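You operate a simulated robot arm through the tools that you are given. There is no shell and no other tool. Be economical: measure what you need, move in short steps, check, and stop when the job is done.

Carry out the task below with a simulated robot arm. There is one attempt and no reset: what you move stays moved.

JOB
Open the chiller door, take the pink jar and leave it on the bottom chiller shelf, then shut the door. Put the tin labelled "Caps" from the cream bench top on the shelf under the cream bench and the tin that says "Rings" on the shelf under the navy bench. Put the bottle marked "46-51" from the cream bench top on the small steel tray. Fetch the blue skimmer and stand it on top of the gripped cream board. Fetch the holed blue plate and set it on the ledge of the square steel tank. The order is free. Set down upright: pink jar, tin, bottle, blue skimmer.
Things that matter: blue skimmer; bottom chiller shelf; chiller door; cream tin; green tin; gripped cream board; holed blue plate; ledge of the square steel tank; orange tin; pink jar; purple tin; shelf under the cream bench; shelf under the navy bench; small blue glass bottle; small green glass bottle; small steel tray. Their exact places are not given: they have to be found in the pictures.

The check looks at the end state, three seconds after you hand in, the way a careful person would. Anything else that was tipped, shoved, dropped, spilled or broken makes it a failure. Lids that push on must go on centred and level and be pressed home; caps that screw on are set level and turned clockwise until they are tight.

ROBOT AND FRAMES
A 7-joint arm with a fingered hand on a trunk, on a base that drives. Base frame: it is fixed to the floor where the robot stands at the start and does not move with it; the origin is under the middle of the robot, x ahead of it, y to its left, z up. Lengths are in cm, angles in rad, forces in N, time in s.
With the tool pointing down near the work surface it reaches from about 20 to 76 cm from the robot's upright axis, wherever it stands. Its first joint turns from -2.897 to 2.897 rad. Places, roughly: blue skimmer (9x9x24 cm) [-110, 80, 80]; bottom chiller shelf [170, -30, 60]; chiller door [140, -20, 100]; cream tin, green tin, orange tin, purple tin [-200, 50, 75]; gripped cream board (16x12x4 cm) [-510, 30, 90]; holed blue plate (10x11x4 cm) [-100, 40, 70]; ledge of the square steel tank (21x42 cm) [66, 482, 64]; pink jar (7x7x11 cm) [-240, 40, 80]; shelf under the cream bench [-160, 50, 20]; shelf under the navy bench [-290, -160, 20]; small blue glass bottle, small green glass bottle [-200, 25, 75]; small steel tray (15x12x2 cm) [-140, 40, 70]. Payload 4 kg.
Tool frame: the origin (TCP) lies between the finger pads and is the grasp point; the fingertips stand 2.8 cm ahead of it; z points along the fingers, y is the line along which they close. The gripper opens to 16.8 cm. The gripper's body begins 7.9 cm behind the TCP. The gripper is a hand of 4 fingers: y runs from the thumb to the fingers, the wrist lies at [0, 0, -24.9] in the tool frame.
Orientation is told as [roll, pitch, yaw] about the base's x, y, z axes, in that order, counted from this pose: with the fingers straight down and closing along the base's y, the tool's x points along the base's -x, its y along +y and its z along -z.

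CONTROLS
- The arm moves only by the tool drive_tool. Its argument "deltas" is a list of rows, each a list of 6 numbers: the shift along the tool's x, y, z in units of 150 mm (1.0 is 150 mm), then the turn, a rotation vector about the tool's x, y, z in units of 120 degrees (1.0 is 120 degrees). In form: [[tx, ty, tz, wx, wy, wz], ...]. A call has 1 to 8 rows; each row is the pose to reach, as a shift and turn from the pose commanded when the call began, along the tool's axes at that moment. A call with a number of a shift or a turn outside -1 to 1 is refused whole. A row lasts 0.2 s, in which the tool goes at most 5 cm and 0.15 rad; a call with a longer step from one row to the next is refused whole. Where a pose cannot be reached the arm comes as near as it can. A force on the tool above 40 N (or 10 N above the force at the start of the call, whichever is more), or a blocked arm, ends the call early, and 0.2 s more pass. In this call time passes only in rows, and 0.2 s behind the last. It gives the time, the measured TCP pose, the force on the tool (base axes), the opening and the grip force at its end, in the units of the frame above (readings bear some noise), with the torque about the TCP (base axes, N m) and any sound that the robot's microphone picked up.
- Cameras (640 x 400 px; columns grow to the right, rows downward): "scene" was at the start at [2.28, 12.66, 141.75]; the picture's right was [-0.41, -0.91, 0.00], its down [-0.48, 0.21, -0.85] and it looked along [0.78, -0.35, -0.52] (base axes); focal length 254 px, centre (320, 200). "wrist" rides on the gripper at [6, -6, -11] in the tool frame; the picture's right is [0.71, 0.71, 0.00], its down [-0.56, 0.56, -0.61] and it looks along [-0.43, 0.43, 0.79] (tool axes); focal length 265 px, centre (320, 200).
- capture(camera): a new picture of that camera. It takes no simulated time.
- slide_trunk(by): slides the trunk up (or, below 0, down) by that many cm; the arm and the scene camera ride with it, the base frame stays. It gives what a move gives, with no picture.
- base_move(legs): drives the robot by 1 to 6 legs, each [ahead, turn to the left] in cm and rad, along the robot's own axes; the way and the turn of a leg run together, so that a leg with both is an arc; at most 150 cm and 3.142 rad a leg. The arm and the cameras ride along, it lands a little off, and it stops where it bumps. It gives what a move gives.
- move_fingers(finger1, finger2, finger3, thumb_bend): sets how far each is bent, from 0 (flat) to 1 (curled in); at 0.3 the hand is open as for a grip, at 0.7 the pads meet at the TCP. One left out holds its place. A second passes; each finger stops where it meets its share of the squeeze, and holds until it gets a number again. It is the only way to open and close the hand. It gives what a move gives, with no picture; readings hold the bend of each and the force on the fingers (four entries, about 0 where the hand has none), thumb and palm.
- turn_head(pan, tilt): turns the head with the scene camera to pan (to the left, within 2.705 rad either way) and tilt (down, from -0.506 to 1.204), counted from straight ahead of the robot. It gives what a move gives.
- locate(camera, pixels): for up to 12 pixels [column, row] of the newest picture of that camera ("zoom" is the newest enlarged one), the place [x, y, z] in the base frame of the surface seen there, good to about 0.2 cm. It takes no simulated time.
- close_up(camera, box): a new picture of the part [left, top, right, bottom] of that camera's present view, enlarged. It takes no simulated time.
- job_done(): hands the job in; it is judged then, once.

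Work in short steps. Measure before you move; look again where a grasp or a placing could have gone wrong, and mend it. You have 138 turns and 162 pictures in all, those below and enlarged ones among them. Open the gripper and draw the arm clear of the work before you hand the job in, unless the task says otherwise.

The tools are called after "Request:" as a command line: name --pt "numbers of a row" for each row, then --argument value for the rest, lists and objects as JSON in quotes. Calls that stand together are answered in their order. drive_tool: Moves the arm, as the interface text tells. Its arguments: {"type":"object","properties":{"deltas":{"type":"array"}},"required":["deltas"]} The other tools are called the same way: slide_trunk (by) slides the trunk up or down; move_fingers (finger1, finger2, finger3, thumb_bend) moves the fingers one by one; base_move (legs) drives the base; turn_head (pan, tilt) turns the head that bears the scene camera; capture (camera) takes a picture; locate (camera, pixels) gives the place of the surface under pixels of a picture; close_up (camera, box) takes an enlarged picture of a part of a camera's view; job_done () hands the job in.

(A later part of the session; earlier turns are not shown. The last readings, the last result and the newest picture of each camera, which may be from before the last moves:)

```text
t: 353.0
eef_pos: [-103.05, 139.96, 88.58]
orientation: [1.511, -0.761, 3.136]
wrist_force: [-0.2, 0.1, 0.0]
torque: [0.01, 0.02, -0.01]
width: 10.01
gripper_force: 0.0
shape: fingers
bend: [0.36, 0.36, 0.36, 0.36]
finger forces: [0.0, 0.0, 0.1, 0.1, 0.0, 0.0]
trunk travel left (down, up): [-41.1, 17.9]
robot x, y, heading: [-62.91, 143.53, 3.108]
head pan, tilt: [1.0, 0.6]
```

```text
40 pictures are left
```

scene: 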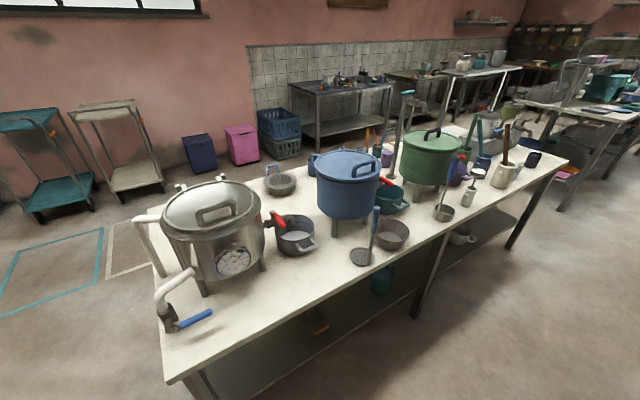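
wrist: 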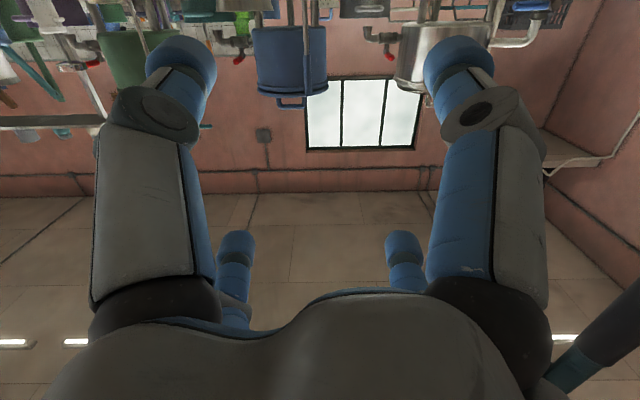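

Hand is horizontal toward −y. I advance 40 cm with corrections toward the handle and check.

Request:
drive_tool --pt "-0.1 0.03 0.22 0 0 0" --pt "-0.2 0.06 0.45 0 0 0" --pt "-0.3 0.1 0.67 0 0 0" --pt "-0.4 0.128 0.9 0 0 0"

Request:
drive_tool --pt "0 0 0.3 0 0 0" --pt "0 0 0.6 0 0 0" --pt "0 0 0.9 0 0 0"

Request:
drive_tool --pt "0 0 0.3 0 0 0" --pt "0 0 0.6 0 0 0" --pt "0 0 0.9 0 0 0"

Request:
capture --camera "wrist"

Request:
close_up --camera "scene" --box '[300, 160, 460, 290]'

```text
t: 354.0
eef_pos: [-105.34, 125.24, 88.67]
orientation: [1.499, -0.764, -3.136]
wrist_force: [0.6, -0.7, 0.2]
torque: [0.02, -0.03, -0.04]
width: 9.97
gripper_force: 0.1
shape: fingers
bend: [0.36, 0.36, 0.36, 0.36]
finger forces: [0.1, 0.0, 0.0, 0.0, 0.0, 0.1]
out of reach, approached as far as the arm can: row 1, 2, 3, 4
trunk travel left (down, up): [-41.1, 17.9]
robot x, y, heading: [-63.06, 143.53, 3.115]
head pan, tilt: [1.0, 0.6]
```

```text
t: 354.8
eef_pos: [-105.37, 113.77, 87.31]
orientation: [1.508, -0.761, 3.137]
wrist_force: [0.2, -0.2, 0.4]
torque: [-0.02, 0.02, -0.03]
width: 9.97
gripper_force: 0.1
shape: fingers
bend: [0.36, 0.36, 0.36, 0.36]
finger forces: [0.1, 0.1, 0.0, 0.0, 0.0, 0.0]
out of reach, approached as far as the arm can: row 1, 2, 3
trunk travel left (down, up): [-41.1, 17.9]
robot x, y, heading: [-63.14, 143.17, 3.111]
head pan, tilt: [1.0, 0.6]
```

```text
t: 355.6
eef_pos: [-108.4, 108.44, 84.27]
orientation: [1.436, -0.754, -3.093]
wrist_force: [-0.6, 1.5, -0.4]
torque: [0.0, 0.05, 0.02]
width: 9.98
gripper_force: 0.1
shape: fingers
bend: [0.36, 0.36, 0.36, 0.36]
finger forces: [0.1, 0.0, 0.1, 0.0, 0.0, 0.1]
out of reach, approached as far as the arm can: row 1, 2, 3
trunk travel left (down, up): [-41.1, 17.9]
robot x, y, heading: [-63.47, 142.97, 3.119]
head pan, tilt: [1.0, 0.6]
```

```text
39 pictures are left
```

wrist: 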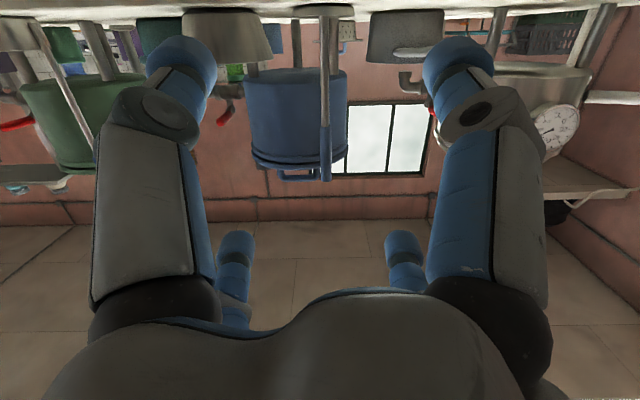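

```text
3.08 times, centred on (380, 225) of scene
```

zoom: 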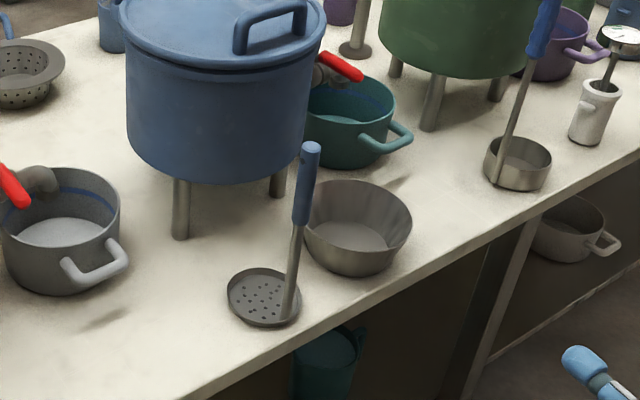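

The wrist limit blocks a sideways-pointing hand. I rotate the hand to point along the robot's forward axis, then face the bench with the whole robot from farther north.

Request:
drive_tool --pt "-0.07 -0.022 -0.117 0.0471 -0.0491 0.0055" --pt "-0.14 -0.044 -0.233 0.0942 -0.0982 0.011" --pt "-0.21 -0.066 -0.35 0.1413 -0.1473 0.0165" --pt "-0.285 -0.088 -0.467 0.1884 -0.1964 0.022" --pt "-0.356 -0.11 -0.583 0.2355 -0.2455 0.0275" --pt "-0.43 -0.13 -0.7 0.2826 -0.2946 0.033" --pt "-0.5 -0.153 -0.817 0.3297 -0.3437 0.0385" --pt "-0.57 -0.175 -0.933 0.3768 -0.3928 0.044"

Request:
drive_tool --pt "-0.2 -0.13 0.035 0.0354 -0.0369 0.0041" --pt "-0.4 -0.26 0.07 0.0707 -0.0737 0.0083" --pt "-0.6 -0.4 0.11 0.106 -0.1106 0.0124" --pt "-0.81 -0.53 0.147 0.1414 -0.1474 0.0165"

Request:
drive_tool --pt "-0.14 -0.14 0 0 0 0" --pt "-0.28 -0.28 0 0 0 0" --pt "-0.424 -0.424 0 0 0 0"

Request:
base_move --legs '[[0, -0.6], [55, 0], [0, 2.193]]'

Request:
turn_head --pan 0.0 --tilt 0.65

Request:
capture --camera "wrist"

Request:
capture --camera "scene"

```text
t: 357.4
eef_pos: [-115.69, 122.2, 89.72]
orientation: [1.437, -0.776, 2.043]
wrist_force: [-0.7, 0.3, 0.2]
torque: [0.0, 0.03, 0.04]
width: 9.96
gripper_force: 0.0
shape: fingers
bend: [0.36, 0.36, 0.36, 0.36]
finger forces: [0.1, 0.0, 0.1, 0.1, 0.0, 0.0]
out of reach, approached as far as the arm can: row 4
trunk travel left (down, up): [-41.1, 17.9]
robot x, y, heading: [-63.29, 143.01, 3.116]
head pan, tilt: [1.0, 0.6]
```

```text
t: 358.4
eef_pos: [-123.26, 134.35, 92.5]
orientation: [1.45, -0.781, 1.607]
wrist_force: [0.3, 0.2, -0.5]
torque: [0.0, 0.0, -0.03]
width: 9.98
gripper_force: 0.0
shape: fingers
bend: [0.36, 0.36, 0.36, 0.36]
finger forces: [0.1, 0.1, 0.0, 0.0, 0.0, 0.0]
trunk travel left (down, up): [-41.1, 17.9]
robot x, y, heading: [-63.08, 143.17, 3.11]
head pan, tilt: [1.0, 0.6]
```

```text
t: 359.2
eef_pos: [-122.87, 143.42, 92.48]
orientation: [1.45, -0.779, 1.609]
wrist_force: [-0.2, -0.4, -0.3]
torque: [0.0, 0.01, -0.02]
width: 9.96
gripper_force: 0.1
shape: fingers
bend: [0.36, 0.36, 0.36, 0.36]
finger forces: [0.0, 0.1, 0.0, 0.0, 0.1, 0.0]
trunk travel left (down, up): [-41.1, 17.9]
robot x, y, heading: [-63.35, 143.04, 3.115]
head pan, tilt: [1.0, 0.6]
```

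```text
t: 369.2
eef_pos: [-108.12, 115.83, 92.44]
orientation: [1.45, -0.782, -3.113]
wrist_force: [1.0, -0.6, 0.3]
torque: [0.01, 0.0, 0.0]
width: 9.96
gripper_force: 0.0
shape: fingers
bend: [0.36, 0.36, 0.36, 0.36]
finger forces: [0.0, 0.0, 0.1, 0.0, 0.0, 0.1]
trunk travel left (down, up): [-41.1, 17.9]
robot x, y, heading: [-107.44, 175.55, -1.603]
head pan, tilt: [1.0, 0.6]
```

```text
t: 370.4
eef_pos: [-108.06, 115.83, 92.4]
orientation: [1.45, -0.781, -3.11]
wrist_force: [0.4, -0.5, -0.8]
torque: [-0.01, 0.02, -0.01]
width: 9.97
gripper_force: 0.1
shape: fingers
bend: [0.36, 0.36, 0.36, 0.36]
finger forces: [0.0, 0.1, 0.1, 0.0, 0.0, 0.0]
trunk travel left (down, up): [-41.1, 17.9]
robot x, y, heading: [-107.34, 175.39, -1.61]
head pan, tilt: [0.0, 0.649]
```

```text
37 pictures are left
```

wrist: 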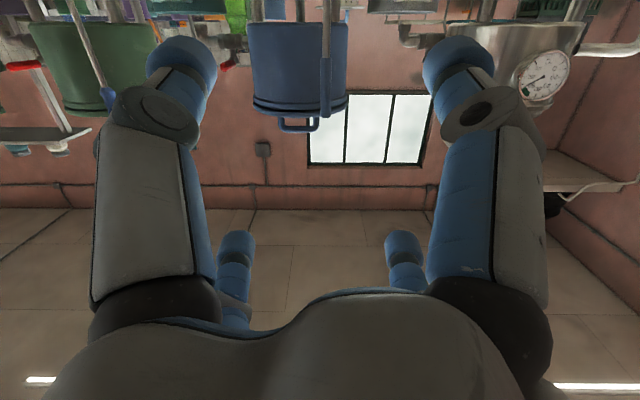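

```text
36 pictures are left
```

scene: 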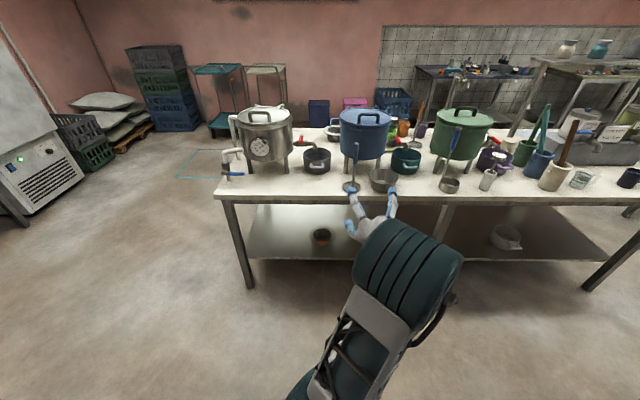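

The handle is centred ahead (col 325). I drive 20 cm, extend 15 cm, close on the handle, and look.

Request:
base_move --legs '[[20, 0]]'

Request:
drive_tool --pt "0.004 0.013 0.25 0 0 0" --pt "0.007 0.026 0.5 0 0 0" --pt "0.01 0.04 0.75 0 0 0" --pt "0.014 0.052 1 0 0 0"

Request:
capture --camera "wrist"

Request:
move_fingers --finger1 0.72 --finger2 0.72 --finger3 0.72 --thumb_bend 0.72

Request:
capture --camera "wrist"

```text
t: 372.1
eef_pos: [-108.76, 95.74, 92.51]
orientation: [1.451, -0.782, -3.111]
wrist_force: [-1.1, 0.2, 0.6]
torque: [0.01, -0.01, 0.0]
width: 9.94
gripper_force: 0.0
shape: fingers
bend: [0.36, 0.36, 0.36, 0.36]
finger forces: [0.1, 0.0, 0.0, 0.0, 0.1, 0.0]
trunk travel left (down, up): [-41.1, 17.9]
robot x, y, heading: [-108.53, 155.27, -1.608]
head pan, tilt: [0.0, 0.649]
```

```text
t: 373.1
eef_pos: [-108.84, 80.73, 91.49]
orientation: [1.453, -0.781, -3.111]
wrist_force: [0.0, -0.5, -0.2]
torque: [0.02, 0.0, -0.04]
width: 9.95
gripper_force: 0.1
shape: fingers
bend: [0.36, 0.36, 0.36, 0.36]
finger forces: [0.0, 0.0, 0.0, 0.0, 0.0, 0.0]
trunk travel left (down, up): [-41.1, 17.9]
robot x, y, heading: [-108.52, 155.48, -1.609]
head pan, tilt: [0.0, 0.649]
```

```text
35 pictures are left
```

wrist: 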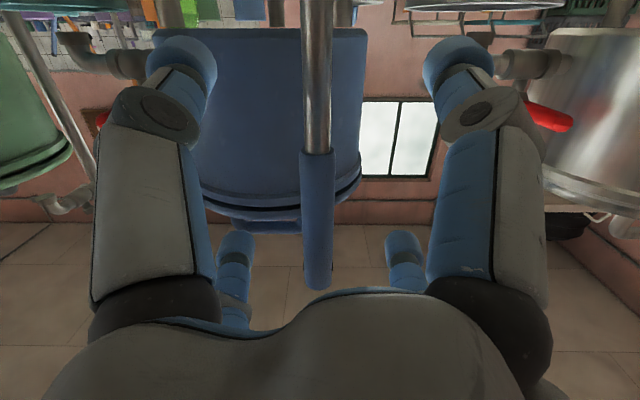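

```text
t: 374.1
eef_pos: [-108.91, 80.63, 91.53]
orientation: [1.45, -0.782, -3.112]
wrist_force: [-0.7, 0.6, -0.7]
torque: [0.03, -0.02, 0.04]
width: 0.17
gripper_force: 2.0
shape: fingers
bend: [0.68, 0.68, 0.69, 0.69]
finger forces: [0.3, 1.6, 1.0, 0.0, 0.8, 0.0]
trunk travel left (down, up): [-41.1, 17.9]
robot x, y, heading: [-108.49, 155.43, -1.608]
head pan, tilt: [0.0, 0.649]
```

```text
34 pictures are left
```

wrist: 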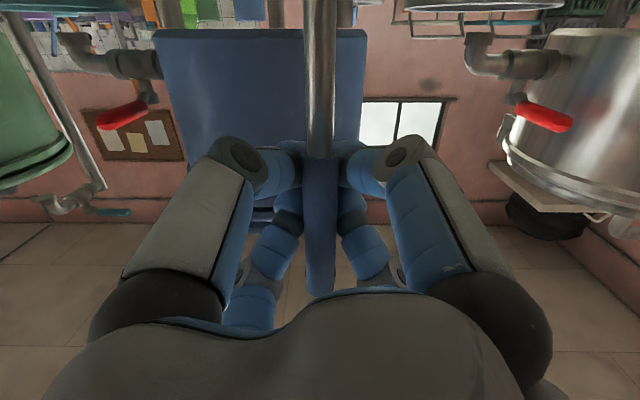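

The handle is caged but lightly held. I tighten to 0.8, lift 8 cm, back off, and check.

Request:
move_fingers --finger1 0.8 --finger2 0.8 --finger3 0.8 --thumb_bend 0.8

Request:
drive_tool --pt "-0.05 0.05 0 0 0 0" --pt "-0.12 0.12 0 0 0 0" --pt "-0.24 0.24 0 0 0 0" --pt "-0.377 0.377 0 0 0 0"

Request:
base_move --legs '[[-30, 0]]'

Request:
capture --camera "wrist"

Request:
capture --camera "scene"

```text
t: 375.1
eef_pos: [-108.8, 80.77, 91.45]
orientation: [1.45, -0.782, -3.11]
wrist_force: [0.0, -0.1, -0.2]
torque: [0.07, 0.0, 0.01]
width: 0.02
gripper_force: 2.0
shape: fingers
bend: [0.73, 0.73, 0.73, 0.73]
finger forces: [0.7, 2.1, 1.1, 0.0, 1.7, 0.0]
trunk travel left (down, up): [-41.1, 17.9]
robot x, y, heading: [-107.98, 155.5, -1.607]
head pan, tilt: [0.0, 0.649]
```

```text
t: 376.1
eef_pos: [-109.05, 80.1, 99.37]
orientation: [1.449, -0.781, -3.111]
wrist_force: [0.2, -0.4, -1.8]
torque: [0.03, 0.03, 0.03]
width: 0.02
gripper_force: 2.3
shape: fingers
bend: [0.73, 0.73, 0.73, 0.73]
finger forces: [0.7, 1.9, 1.1, 0.0, 1.4, 0.1]
trunk travel left (down, up): [-41.1, 17.9]
robot x, y, heading: [-108.45, 155.27, -1.605]
head pan, tilt: [0.0, 0.649]
```

```text
t: 378.1
eef_pos: [-108.04, 109.85, 99.43]
orientation: [1.449, -0.782, -3.114]
wrist_force: [0.6, 0.5, -1.9]
torque: [0.02, 0.0, -0.01]
width: 0.0
gripper_force: 2.3
shape: fingers
bend: [0.73, 0.73, 0.73, 0.73]
finger forces: [0.5, 1.7, 1.2, 0.0, 1.2, 0.0]
trunk travel left (down, up): [-41.1, 17.9]
robot x, y, heading: [-106.68, 184.97, -1.605]
head pan, tilt: [0.0, 0.649]
```

```text
33 pictures are left
```

wrist: 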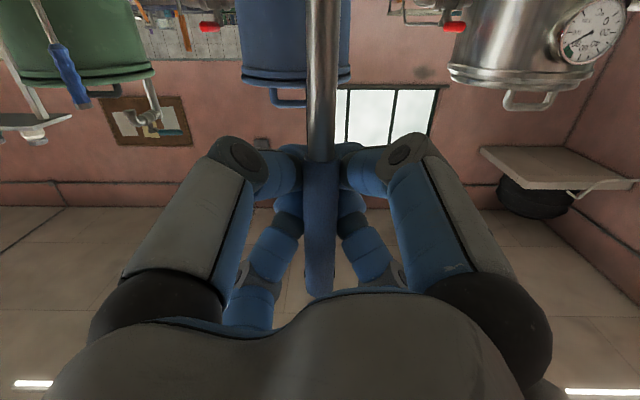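

```text
32 pictures are left
```

scene: 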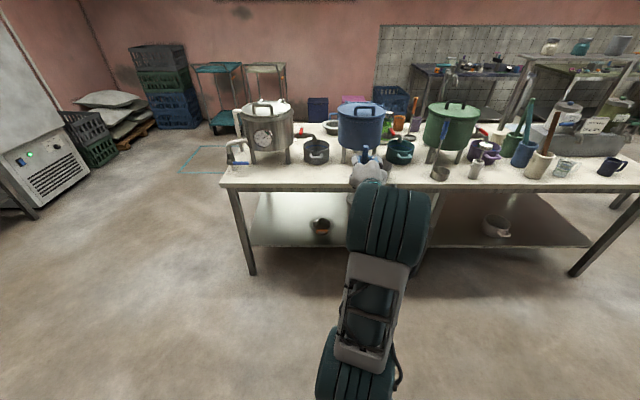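

The skimmer is held and upright. I drive west through the aisle (y≈130) and look toward the board at (−510, 30).

Request:
base_move --legs '[[0, -1.037], [115, 0], [0, -0.5], [62, 0]]'

Request:
turn_head --pan 0.35 --tilt 0.35

Request:
capture --camera "scene"

```text
t: 391.1
eef_pos: [-345.73, 129.86, 99.51]
orientation: [1.448, -0.782, 1.632]
wrist_force: [0.0, -0.3, -2.0]
torque: [-0.01, -0.02, 0.0]
width: 0.01
gripper_force: 1.6
shape: fingers
bend: [0.73, 0.73, 0.73, 0.73]
finger forces: [0.3, 1.2, 1.0, 0.1, 0.7, 0.1]
trunk travel left (down, up): [-41.1, 17.9]
robot x, y, heading: [-270.19, 132.01, 3.131]
head pan, tilt: [0.0, 0.649]
```

```text
t: 391.9
eef_pos: [-345.8, 129.8, 99.45]
orientation: [1.447, -0.78, 1.633]
wrist_force: [-0.2, -0.1, -1.9]
torque: [-0.02, -0.03, 0.0]
width: 0.0
gripper_force: 1.4
shape: fingers
bend: [0.73, 0.73, 0.73, 0.73]
finger forces: [0.4, 1.2, 1.0, 0.1, 0.5, 0.0]
trunk travel left (down, up): [-41.1, 17.9]
robot x, y, heading: [-270.88, 131.66, 3.139]
head pan, tilt: [0.351, 0.351]
```

```text
31 pictures are left
```

scene: 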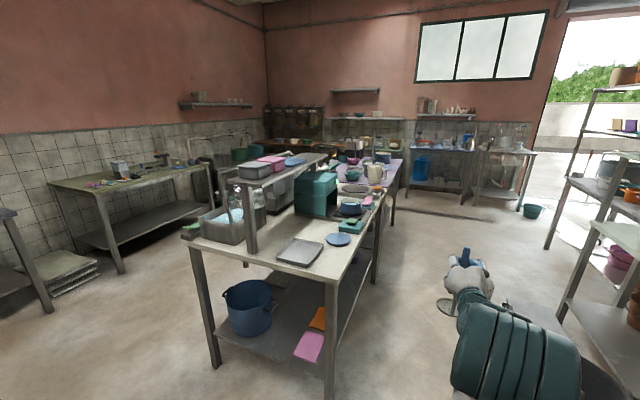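

I enlarge the purple bench region to find the gripped cream board.

Request:
close_up --camera "scene" --box '[310, 130, 430, 210]'

Request:
locate --camera "zoom" --pixels '[[350, 215], [345, 190], [365, 195], [320, 180], [460, 190], [480, 160], [240, 90], [400, 220]]'

```text
5.00 times, centred on (370, 170) of scene
```

zoom: 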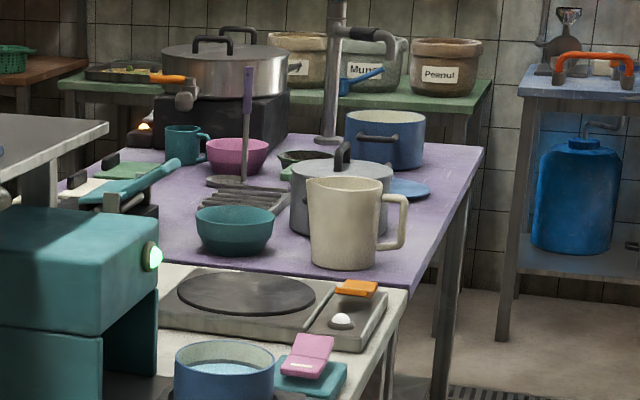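

```text
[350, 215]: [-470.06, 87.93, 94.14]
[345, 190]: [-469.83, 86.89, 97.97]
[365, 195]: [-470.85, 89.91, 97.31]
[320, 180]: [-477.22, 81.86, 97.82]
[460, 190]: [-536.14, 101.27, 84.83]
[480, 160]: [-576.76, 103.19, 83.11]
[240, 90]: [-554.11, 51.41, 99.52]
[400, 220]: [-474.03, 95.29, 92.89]
```

The board is gripped on the purple bench's far (south) side, so I go round the east end: reverse out, around the bench, and west along the south aisle.

Request:
base_move --legs '[[-150, 0], [-150, 0], [0, -1.57], [-150, 0], [-30, 0], [0, 1.57]]'

Request:
slide_trunk --by 17

Request:
base_move --legs '[[0, 0.03], [150, 0], [150, 0], [150, 0], [60, 0]]'

Request:
turn_head --pan -0.9 --tilt 0.55

Request:
capture --camera "scene"

Request:
capture --camera "wrist"

```text
t: 422.5
eef_pos: [-49.18, -51.68, 99.5]
orientation: [1.449, -0.782, 1.612]
wrist_force: [0.3, 0.5, -1.8]
torque: [-0.02, -0.01, 0.03]
width: 0.0
gripper_force: 1.7
shape: fingers
bend: [0.73, 0.73, 0.73, 0.73]
finger forces: [0.3, 0.7, 1.1, 0.0, 0.2, 0.0]
trunk travel left (down, up): [-41.1, 17.9]
robot x, y, heading: [26.6, -51.1, 3.117]
head pan, tilt: [0.351, 0.351]
```

```text
t: 424.5
eef_pos: [-49.17, -51.65, 116.39]
orientation: [1.449, -0.78, 1.615]
wrist_force: [0.0, -0.2, -1.1]
torque: [0.03, 0.01, 0.03]
width: 0.0
gripper_force: 1.3
shape: fingers
bend: [0.73, 0.73, 0.73, 0.73]
finger forces: [0.3, 0.6, 0.9, 0.0, 0.4, 0.0]
trunk travel left (down, up): [-58.1, 0.9]
robot x, y, heading: [26.15, -50.94, 3.12]
head pan, tilt: [0.351, 0.351]
```

```text
t: 449.3
eef_pos: [-558.66, -60.89, 116.45]
orientation: [1.447, -0.781, 1.657]
wrist_force: [0.4, -0.1, 0.7]
torque: [-0.01, -0.02, 0.01]
width: 0.01
gripper_force: 0.1
shape: fingers
bend: [0.73, 0.73, 0.73, 0.73]
finger forces: [0.1, 0.1, 0.1, 0.0, 0.0, 0.0]
trunk travel left (down, up): [-58.1, 0.9]
robot x, y, heading: [-483.08, -57.35, -3.125]
head pan, tilt: [0.351, 0.351]
```

```text
t: 450.7
eef_pos: [-558.55, -60.99, 116.51]
orientation: [1.446, -0.779, 1.656]
wrist_force: [-0.3, -0.1, 0.1]
torque: [0.01, 0.04, 0.02]
width: 0.02
gripper_force: 0.0
shape: fingers
bend: [0.73, 0.73, 0.73, 0.73]
finger forces: [0.1, 0.0, 0.0, 0.0, 0.0, 0.1]
trunk travel left (down, up): [-58.1, 0.9]
robot x, y, heading: [-482.99, -57.57, -3.122]
head pan, tilt: [-0.901, 0.55]
```

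```text
29 pictures are left
```

scene: 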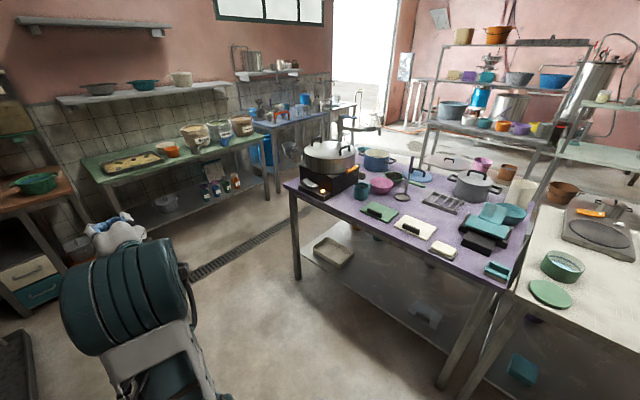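

```text
28 pictures are left
```

wrist: 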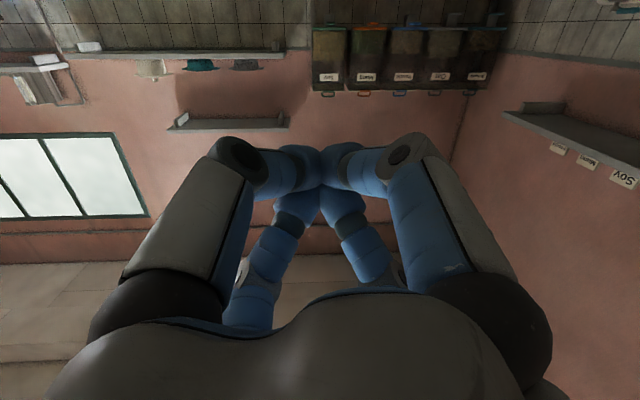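

The skimmer slipped out somewhere on the way (force reads zero). I note the board's place and look back along the aisle for it.

Request:
close_up --camera "scene" --box '[350, 190, 530, 290]'

Request:
locate --camera "scene" --pixels '[[418, 222], [400, 222], [436, 230], [428, 238], [412, 228], [402, 215], [420, 228], [350, 196], [287, 185], [515, 280], [415, 237], [443, 250]]'

Request:
turn_head --pan 2.65 --tilt 0.45

Request:
capture --camera "scene"

Request:
turn_head --pan -2.65 --tilt 0.45

Request:
capture --camera "scene"

```text
3.56 times, centred on (440, 240) of scene
```

zoom: 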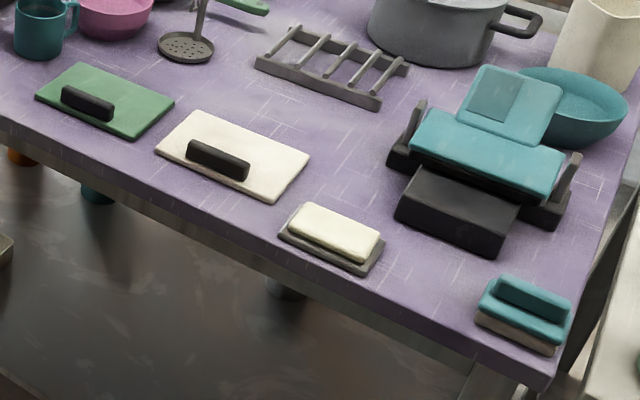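

```text
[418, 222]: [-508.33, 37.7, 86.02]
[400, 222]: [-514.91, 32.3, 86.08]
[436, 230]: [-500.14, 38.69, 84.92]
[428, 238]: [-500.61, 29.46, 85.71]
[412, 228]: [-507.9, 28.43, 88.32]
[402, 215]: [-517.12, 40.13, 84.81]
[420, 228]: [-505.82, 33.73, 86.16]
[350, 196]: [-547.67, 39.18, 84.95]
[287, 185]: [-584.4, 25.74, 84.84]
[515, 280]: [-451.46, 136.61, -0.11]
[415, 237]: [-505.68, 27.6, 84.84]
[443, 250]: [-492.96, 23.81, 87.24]
```

```text
t: 453.7
eef_pos: [-558.63, -61.09, 116.58]
orientation: [1.448, -0.781, 1.657]
wrist_force: [0.8, 0.6, 0.1]
torque: [0.01, -0.03, 0.02]
width: 0.0
gripper_force: 0.1
shape: fingers
bend: [0.73, 0.73, 0.73, 0.73]
finger forces: [0.1, 0.0, 0.1, 0.0, 0.1, 0.1]
trunk travel left (down, up): [-58.1, 0.9]
robot x, y, heading: [-483.37, -57.34, -3.123]
head pan, tilt: [2.649, 0.45]
```

```text
26 pictures are left
```

scene: 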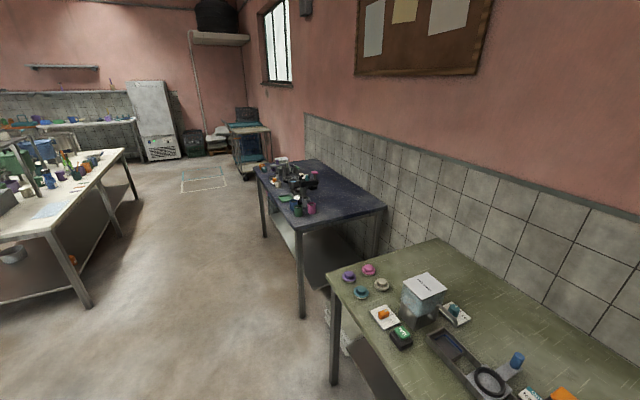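

```text
t: 457.8
eef_pos: [-558.55, -61.01, 116.58]
orientation: [1.45, -0.78, 1.657]
wrist_force: [-0.3, -0.2, -0.3]
torque: [-0.02, 0.0, -0.05]
width: 0.02
gripper_force: 0.0
shape: fingers
bend: [0.73, 0.73, 0.73, 0.73]
finger forces: [0.1, 0.1, 0.0, 0.1, 0.0, 0.1]
trunk travel left (down, up): [-58.1, 0.9]
robot x, y, heading: [-483.55, -57.43, -3.119]
head pan, tilt: [-2.649, 0.45]
```

```text
25 pictures are left
```

scene: 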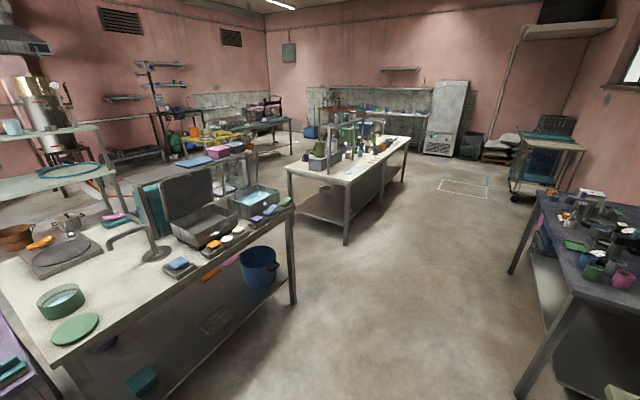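

Not obvious. I zoom into the aisle views and check the floor ahead and close behind.

Request:
close_up --camera "scene" --box '[280, 150, 560, 400]'

Request:
turn_head --pan 2.65 --tilt 1.0

Request:
capture --camera "scene"

Request:
turn_head --pan 0.2 --tilt 0.9

Request:
capture --camera "scene"

```text
1.60 times, centred on (420, 275) of scene
```

zoom: 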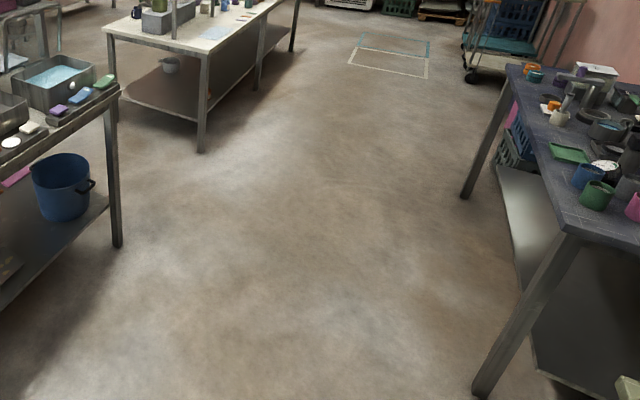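

```text
t: 461.9
eef_pos: [-558.53, -61.1, 116.45]
orientation: [1.447, -0.78, 1.656]
wrist_force: [-0.1, 0.9, -0.5]
torque: [-0.03, 0.02, 0.01]
width: 0.0
gripper_force: 0.0
shape: fingers
bend: [0.73, 0.73, 0.73, 0.73]
finger forces: [0.0, 0.0, 0.0, 0.0, 0.0, 0.0]
trunk travel left (down, up): [-58.1, 0.9]
robot x, y, heading: [-482.95, -57.37, -3.119]
head pan, tilt: [2.649, 1.0]
```

```text
23 pictures are left
```

scene: 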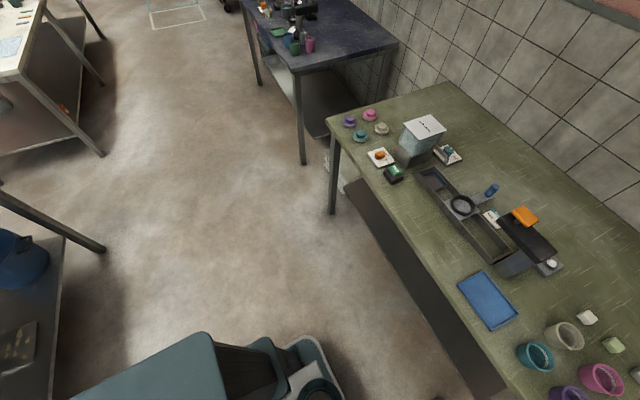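

```text
t: 464.2
eef_pos: [-558.62, -61.05, 116.42]
orientation: [1.45, -0.78, 1.658]
wrist_force: [0.8, 0.6, -0.4]
torque: [0.02, -0.01, 0.01]
width: 0.0
gripper_force: 0.1
shape: fingers
bend: [0.73, 0.73, 0.73, 0.73]
finger forces: [0.0, 0.1, 0.1, 0.0, 0.0, 0.0]
trunk travel left (down, up): [-58.1, 0.9]
robot x, y, heading: [-483.52, -57.4, -3.119]
head pan, tilt: [0.201, 0.901]
```

```text
22 pictures are left
```

scene: 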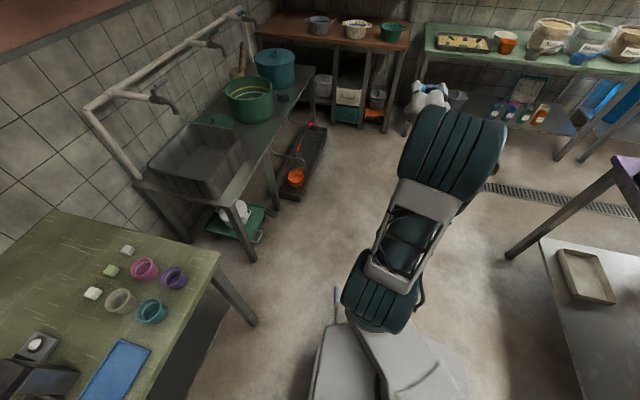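

Something thin stands at (337,305) beside the robot's base. I zoom on it and measure.

Request:
close_up --camera "scene" --box '[270, 250, 430, 400]'

Request:
locate --camera "scene" --pixels '[[336, 290], [337, 300], [338, 312], [339, 320], [330, 325], [345, 325]]'

```text
2.67 times, centred on (350, 325) of scene
```

zoom: 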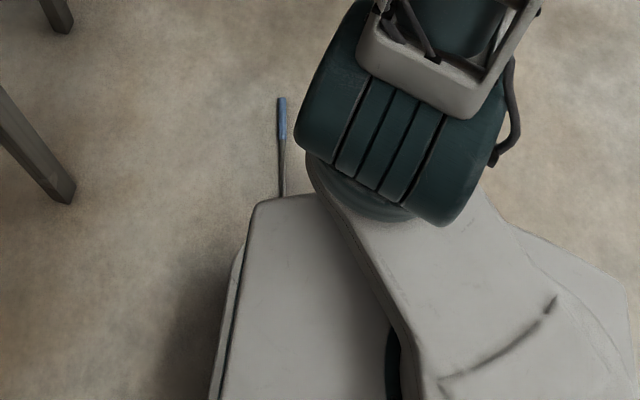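

```text
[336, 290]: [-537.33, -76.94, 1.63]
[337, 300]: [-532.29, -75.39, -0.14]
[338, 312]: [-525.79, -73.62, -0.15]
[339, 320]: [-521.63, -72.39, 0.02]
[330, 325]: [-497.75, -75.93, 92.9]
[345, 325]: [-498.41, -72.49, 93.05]
```

The skimmer lies on the floor just ahead of the base, handle toward (−537,−77). I back off 25 cm, turn the hand down, lower the trunk fully and look straight at it.

Request:
drive_tool --pt "0 0 -0.1 0.0231 0.0558 -0.0252" --pt "0 0 -0.2 0.0462 0.1115 -0.0504" --pt "0 0 -0.3 0.0693 0.1673 -0.0756" --pt "0 0 -0.4 0.0924 0.223 -0.1008" --pt "0 0 -0.5 0.1155 0.2788 -0.126" --pt "0 0 -0.6 0.1386 0.3345 -0.1513" --pt "0 0 -0.7 0.1617 0.3903 -0.1765" --pt "0 0 -0.8 0.1848 0.446 -0.2017"

Request:
drive_tool --pt "0 0 0 0.0231 0.0558 -0.0252" --pt "0 0 0 0.0462 0.1115 -0.0504" --pt "0 0 0 0.0693 0.1673 -0.0756" --pt "0 0 0 0.0924 0.223 -0.1008"

Request:
base_move --legs '[[-25, 0]]'

Request:
slide_trunk --by -40

Request:
slide_trunk --by -18

Request:
move_fingers --finger1 0.0 --finger2 0.45 --finger3 0.0 --thumb_bend 0.45

Request:
drive_tool --pt "0 0.3 0.2 0 0 -0.067" --pt "0 0.6 0.4 0 0 -0.134" --pt "0 0.87 0.6 0 0 -0.134"

Request:
turn_head --pan 0.2 --tilt 0.95

Request:
capture --camera "scene"

Request:
capture --camera "wrist"

```text
t: 466.0
eef_pos: [-546.72, -60.93, 117.6]
orientation: [0.259, -0.437, 2.869]
wrist_force: [-0.2, 0.9, -0.3]
torque: [0.0, -0.03, -0.02]
width: 0.0
gripper_force: 0.0
shape: fingers
bend: [0.73, 0.73, 0.73, 0.73]
finger forces: [0.0, 0.0, 0.0, 0.0, 0.0, 0.1]
trunk travel left (down, up): [-58.1, 0.9]
robot x, y, heading: [-483.51, -57.35, -3.122]
head pan, tilt: [0.201, 0.901]
```

```text
t: 467.0
eef_pos: [-546.68, -61.29, 117.33]
orientation: [-0.004, 0.0, -3.139]
wrist_force: [0.3, -0.9, 0.3]
torque: [0.07, 0.01, 0.06]
width: 0.0
gripper_force: 0.0
shape: fingers
bend: [0.73, 0.73, 0.73, 0.73]
finger forces: [0.1, 0.0, 0.1, 0.0, 0.0, 0.1]
out of reach, approached as far as the arm can: row 3
trunk travel left (down, up): [-58.1, 0.9]
robot x, y, heading: [-482.95, -57.4, -3.123]
head pan, tilt: [0.201, 0.901]
```

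```text
t: 468.8
eef_pos: [-521.53, -60.48, 117.59]
orientation: [-0.001, -0.002, 3.139]
wrist_force: [1.1, -0.2, -0.6]
torque: [0.01, 0.01, 0.01]
width: 0.03
gripper_force: 0.0
shape: fingers
bend: [0.73, 0.73, 0.73, 0.73]
finger forces: [0.0, 0.0, 0.0, 0.1, 0.0, 0.0]
trunk travel left (down, up): [-58.1, 0.9]
robot x, y, heading: [-458.27, -57.49, -3.125]
head pan, tilt: [0.201, 0.901]
```

```text
t: 472.6
eef_pos: [-521.65, -60.51, 77.56]
orientation: [-0.001, -0.001, 3.138]
wrist_force: [0.5, 0.1, -0.1]
torque: [-0.01, 0.04, 0.03]
width: 0.01
gripper_force: 0.0
shape: fingers
bend: [0.73, 0.73, 0.73, 0.73]
finger forces: [0.1, 0.0, 0.0, 0.1, 0.0, 0.0]
trunk travel left (down, up): [-18.1, 40.9]
robot x, y, heading: [-458.29, -56.91, -3.128]
head pan, tilt: [0.201, 0.901]
```

```text
t: 474.6
eef_pos: [-521.6, -60.57, 59.44]
orientation: [0.0, -0.002, 3.139]
wrist_force: [-0.2, 0.0, -0.4]
torque: [-0.01, -0.03, 0.01]
width: 0.0
gripper_force: 0.1
shape: fingers
bend: [0.73, 0.73, 0.73, 0.73]
finger forces: [0.0, 0.1, 0.0, 0.0, 0.0, 0.1]
trunk travel left (down, up): [-0.1, 58.9]
robot x, y, heading: [-458.48, -56.97, -3.121]
head pan, tilt: [0.201, 0.901]
```

```text
t: 475.6
eef_pos: [-521.62, -60.55, 59.53]
orientation: [0.0, -0.001, 3.139]
wrist_force: [-0.5, 0.1, -0.2]
torque: [-0.01, 0.02, 0.0]
width: 12.82
gripper_force: 0.0
shape: fingers
bend: [0.0, 0.45, 0.0, 0.45]
finger forces: [0.0, 0.0, 0.0, 0.0, 0.1, 0.0]
trunk travel left (down, up): [-0.1, 58.9]
robot x, y, heading: [-458.48, -57.1, -3.119]
head pan, tilt: [0.201, 0.901]
```

```text
refused: row 1 steps farther than a row can; nothing moved
```

```text
t: 476.2
eef_pos: [-521.64, -60.41, 59.57]
orientation: [0.001, -0.002, 3.14]
wrist_force: [0.8, 0.3, -0.7]
torque: [0.01, 0.02, 0.0]
width: 12.83
gripper_force: 0.1
shape: fingers
bend: [0.0, 0.45, 0.0, 0.45]
finger forces: [0.0, 0.0, 0.0, 0.1, 0.0, 0.0]
trunk travel left (down, up): [-0.1, 58.9]
robot x, y, heading: [-458.04, -56.59, -3.119]
head pan, tilt: [0.201, 0.949]
```

```text
20 pictures are left
```

scene: 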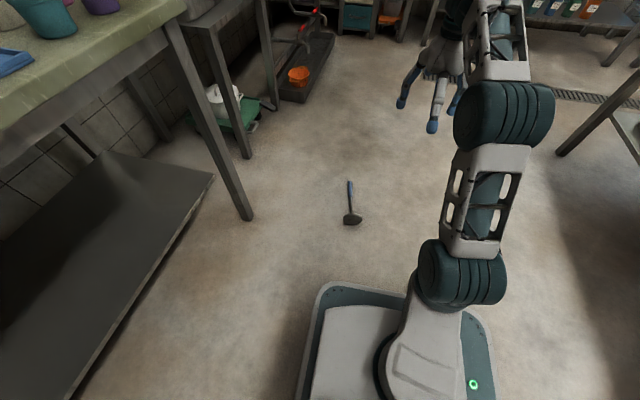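

```text
19 pictures are left
```

wrist: 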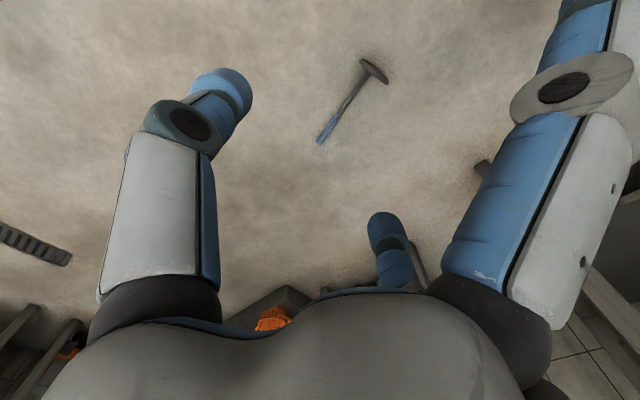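

The skimmer is in plain view. I measure it.

Request:
close_up --camera "scene" --box '[310, 165, 390, 240]'

Request:
locate --camera "zoom" --pixels '[[312, 90], [318, 130], [325, 165], [332, 210], [340, 225], [335, 285], [360, 285], [310, 290], [338, 255]]'

Request:
locate --camera "wrist" --pixels '[[320, 140], [333, 120], [348, 98], [360, 78], [372, 70], [385, 82], [362, 60]]'

```text
5.33 times, centred on (350, 202) of scene
```

zoom: 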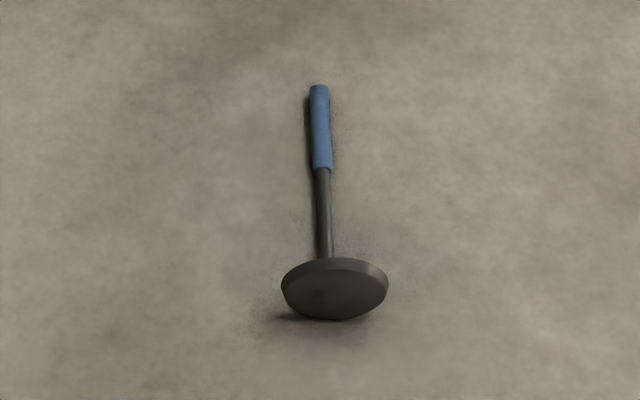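

```text
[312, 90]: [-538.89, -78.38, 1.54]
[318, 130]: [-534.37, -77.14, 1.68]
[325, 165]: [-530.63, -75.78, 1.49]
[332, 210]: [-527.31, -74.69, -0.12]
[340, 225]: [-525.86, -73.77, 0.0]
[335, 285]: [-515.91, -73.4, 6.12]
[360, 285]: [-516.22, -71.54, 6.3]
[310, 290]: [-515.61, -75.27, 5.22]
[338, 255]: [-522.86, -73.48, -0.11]
```

```text
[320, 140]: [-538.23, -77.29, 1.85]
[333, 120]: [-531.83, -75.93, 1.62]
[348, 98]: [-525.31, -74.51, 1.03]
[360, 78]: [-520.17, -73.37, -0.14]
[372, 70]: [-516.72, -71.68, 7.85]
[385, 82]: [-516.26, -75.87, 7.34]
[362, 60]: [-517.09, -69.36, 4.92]
```

Handle axis runs from (−538.5,−77.8) to the disc at (−516,−72.5) on the floor. I move 10 cm ahead and bring the hand over the blue grip at (−531.5,−76), down to z≈5.5.

Request:
base_move --legs '[[10, 0]]'

Request:
drive_tool --pt "0 0.125 0.2 0 0 -0.054" --pt "0 0.25 0.4 0 0 -0.109" --pt "0 0.375 0.6 0 0 -0.109" --pt "0 0.5 0.8 0 0 -0.109"

Request:
drive_tool --pt "-0.03 0.13 0.22 0 0 0" --pt "-0.06 0.26 0.45 0 0 0" --pt "-0.09 0.39 0.67 0 0 0" --pt "-0.122 0.526 0.9 0 0 0"

Request:
drive_tool --pt "0 0 0.25 0 0 0" --pt "0 0 0.5 0 0 0" --pt "0 0 0.75 0 0 0" --pt "0 0 1 0 0 0"

Request:
drive_tool --pt "0 0 0.25 0 0 0" --pt "0 0 0.5 0 0 0" --pt "0 0 0.7 0 0 0"

Request:
capture --camera "wrist"

```text
t: 477.4
eef_pos: [-531.59, -60.71, 59.53]
orientation: [-0.001, -0.002, 3.142]
wrist_force: [0.1, 0.0, 0.6]
torque: [0.04, -0.01, 0.01]
width: 12.83
gripper_force: 0.1
shape: fingers
bend: [0.0, 0.45, 0.0, 0.45]
finger forces: [0.1, 0.0, 0.0, 0.0, 0.0, 0.1]
trunk travel left (down, up): [-0.1, 58.9]
robot x, y, heading: [-468.28, -57.16, -3.123]
head pan, tilt: [0.201, 0.949]
```

```text
t: 478.4
eef_pos: [-531.48, -68.32, 47.41]
orientation: [0.0, -0.001, -2.912]
wrist_force: [0.0, 0.1, 0.0]
torque: [-0.01, -0.01, -0.02]
width: 12.86
gripper_force: 0.1
shape: fingers
bend: [0.0, 0.45, 0.0, 0.45]
finger forces: [0.0, 0.0, 0.0, 0.1, 0.1, 0.0]
trunk travel left (down, up): [-0.1, 58.9]
robot x, y, heading: [-468.46, -57.33, -3.126]
head pan, tilt: [0.201, 0.949]
```

```text
t: 479.4
eef_pos: [-531.72, -76.16, 33.98]
orientation: [0.0, -0.002, -2.914]
wrist_force: [-1.0, 0.3, 0.9]
torque: [-0.04, 0.01, 0.01]
width: 12.81
gripper_force: 0.0
shape: fingers
bend: [0.0, 0.45, 0.0, 0.45]
finger forces: [0.0, 0.0, 0.0, 0.0, 0.1, 0.0]
trunk travel left (down, up): [-0.1, 58.9]
robot x, y, heading: [-468.03, -57.0, -3.124]
head pan, tilt: [0.201, 0.949]
```

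```text
t: 480.4
eef_pos: [-531.57, -76.35, 18.95]
orientation: [-0.001, -0.002, -2.914]
wrist_force: [0.1, -0.7, -0.4]
torque: [-0.02, 0.02, -0.01]
width: 12.85
gripper_force: 0.0
shape: fingers
bend: [0.0, 0.45, 0.0, 0.45]
finger forces: [0.1, 0.1, 0.1, 0.0, 0.0, 0.1]
trunk travel left (down, up): [-0.1, 58.9]
robot x, y, heading: [-468.19, -57.21, -3.12]
head pan, tilt: [0.201, 0.949]
```

```text
t: 481.2
eef_pos: [-531.77, -76.33, 8.38]
orientation: [-0.001, -0.002, -2.913]
wrist_force: [0.6, -0.1, -0.4]
torque: [0.0, 0.03, -0.02]
width: 12.84
gripper_force: 0.0
shape: fingers
bend: [0.0, 0.45, 0.0, 0.45]
finger forces: [0.0, 0.1, 0.0, 0.0, 0.1, 0.1]
trunk travel left (down, up): [-0.1, 58.9]
robot x, y, heading: [-467.98, -57.34, -3.123]
head pan, tilt: [0.201, 0.949]
```

```text
17 pictures are left
```

wrist: 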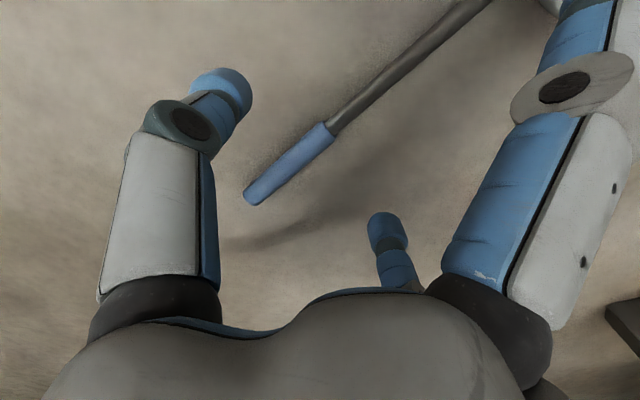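

Aligned. I lower to z≈3.1, pinch with thumb and finger2, lift and look.

Request:
drive_tool --pt "0 0 0.2 0 0 0" --pt "0 0 0.3 0 0 0" --pt "0 0 0.35 0 0 0"

Request:
move_fingers --finger2 0.78 --thumb_bend 0.78

Request:
drive_tool --pt "0 0 -0.1 0 0 0" --pt "0 0 -0.25 0 0 0" --pt "0 0 -0.5 0 0 0" --pt "0 0 -0.75 0 0 0" --pt "0 0 -1 0 0 0"

Request:
capture --camera "wrist"

```text
t: 482.0
eef_pos: [-531.65, -76.31, 3.63]
orientation: [0.0, -0.003, -2.913]
wrist_force: [11.6, 3.7, 33.9]
torque: [-0.06, -0.5, -0.04]
width: 12.86
gripper_force: 17.1
shape: fingers
bend: [0.0, 0.45, 0.0, 0.45]
finger forces: [0.0, 18.8, 0.0, 0.0, 15.5, 0.1]
trunk travel left (down, up): [-0.1, 58.9]
robot x, y, heading: [-468.27, -57.01, -3.125]
head pan, tilt: [0.201, 0.949]
```

```text
t: 483.0
eef_pos: [-531.88, -76.45, 3.67]
orientation: [0.002, -0.013, -2.914]
wrist_force: [-11.9, -7.2, 31.0]
torque: [-1.86, -0.06, -0.74]
width: 11.14
gripper_force: 16.2
shape: fingers
bend: [0.0, 0.48, 0.0, 0.78]
finger forces: [0.1, 31.0, 0.0, 0.0, 0.0, 0.0]
trunk travel left (down, up): [-0.1, 58.9]
robot x, y, heading: [-468.31, -57.03, -3.121]
head pan, tilt: [0.201, 0.949]
```

```text
t: 484.2
eef_pos: [-531.44, -76.26, 18.32]
orientation: [0.0, -0.001, -2.912]
wrist_force: [-0.9, 0.8, 0.3]
torque: [0.01, -0.02, -0.02]
width: 11.18
gripper_force: 0.1
shape: fingers
bend: [0.0, 0.53, 0.0, 0.78]
finger forces: [0.1, 0.0, 0.0, 0.0, 0.0, 0.1]
trunk travel left (down, up): [-0.1, 58.9]
robot x, y, heading: [-468.13, -57.23, -3.119]
head pan, tilt: [0.201, 0.949]
```

```text
16 pictures are left
```

wrist: 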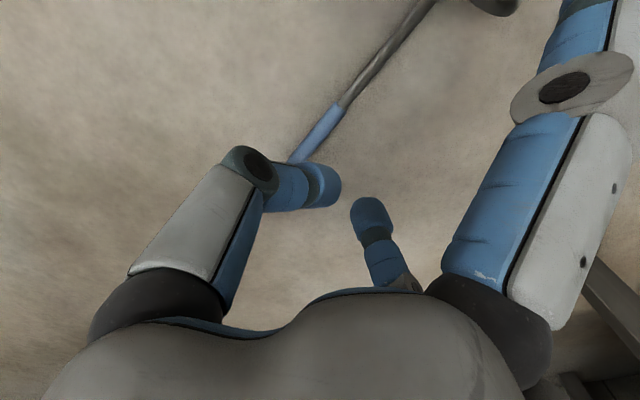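

The opened fingertips struck the floor. I try once more with fingers nearly closed (0.6) straddling the rod (shifted ~2 cm toward tool +y), then close and lift.

Request:
move_fingers --finger2 0.6 --thumb_bend 0.6

Request:
drive_tool --pt "0 0.07 0.3 0 0 0" --pt "0 0.14 0.6 0 0 0" --pt "0 0.14 0.85 0 0 0" --pt "0 0.14 0.985 0 0 0"

Request:
move_fingers --finger2 0.8 --thumb_bend 0.8

Request:
drive_tool --pt "0 0 -0.1 0 0 0" --pt "0 0 -0.25 0 0 0" --pt "0 0 -0.5 0 0 0" --pt "0 0 -0.8 0 0 0" --pt "0 0 -1 0 0 0"

Request:
capture --camera "wrist"

```text
t: 485.2
eef_pos: [-531.66, -76.32, 18.29]
orientation: [0.0, -0.002, -2.912]
wrist_force: [0.3, 0.4, -0.2]
torque: [0.05, -0.01, 0.04]
width: 11.73
gripper_force: 0.0
shape: fingers
bend: [0.0, 0.6, 0.0, 0.6]
finger forces: [0.0, 0.0, 0.1, 0.1, 0.0, 0.0]
trunk travel left (down, up): [-0.1, 58.9]
robot x, y, heading: [-467.86, -57.18, -3.122]
head pan, tilt: [0.201, 0.949]
```

```text
t: 486.2
eef_pos: [-531.08, -78.26, 3.51]
orientation: [0.001, -0.002, -2.914]
wrist_force: [4.6, 1.8, 11.8]
torque: [0.06, -0.13, -0.01]
width: 11.76
gripper_force: 6.0
shape: fingers
bend: [0.0, 0.6, 0.0, 0.6]
finger forces: [0.0, 5.3, 0.0, 0.0, 6.5, 0.0]
trunk travel left (down, up): [-0.1, 58.9]
robot x, y, heading: [-468.12, -57.23, -3.121]
head pan, tilt: [0.201, 0.949]
```

```text
t: 487.2
eef_pos: [-531.09, -78.51, 3.39]
orientation: [0.0, -0.001, -2.913]
wrist_force: [-0.5, 0.8, 0.4]
torque: [0.03, -0.06, -0.01]
width: 11.22
gripper_force: 11.2
shape: fingers
bend: [0.0, 0.62, 0.0, 0.76]
finger forces: [0.0, 10.7, 0.0, 0.1, 11.6, 0.1]
trunk travel left (down, up): [-0.1, 58.9]
robot x, y, heading: [-468.28, -57.28, -3.123]
head pan, tilt: [0.201, 0.949]
```

```text
t: 488.4
eef_pos: [-531.12, -78.31, 18.38]
orientation: [0.0, -0.001, -2.914]
wrist_force: [0.6, 0.2, -0.9]
torque: [0.0, -0.02, -0.02]
width: 11.21
gripper_force: 0.0
shape: fingers
bend: [0.0, 0.67, 0.0, 0.78]
finger forces: [0.0, 0.0, 0.0, 0.1, 0.0, 0.1]
trunk travel left (down, up): [-0.1, 58.9]
robot x, y, heading: [-467.93, -57.06, -3.119]
head pan, tilt: [0.201, 0.949]
```

```text
15 pictures are left
```

wrist: 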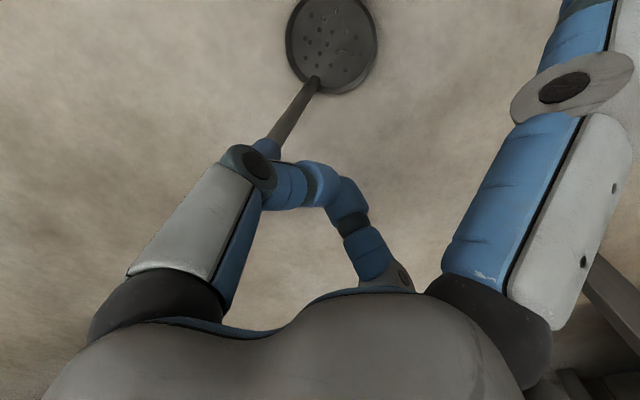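

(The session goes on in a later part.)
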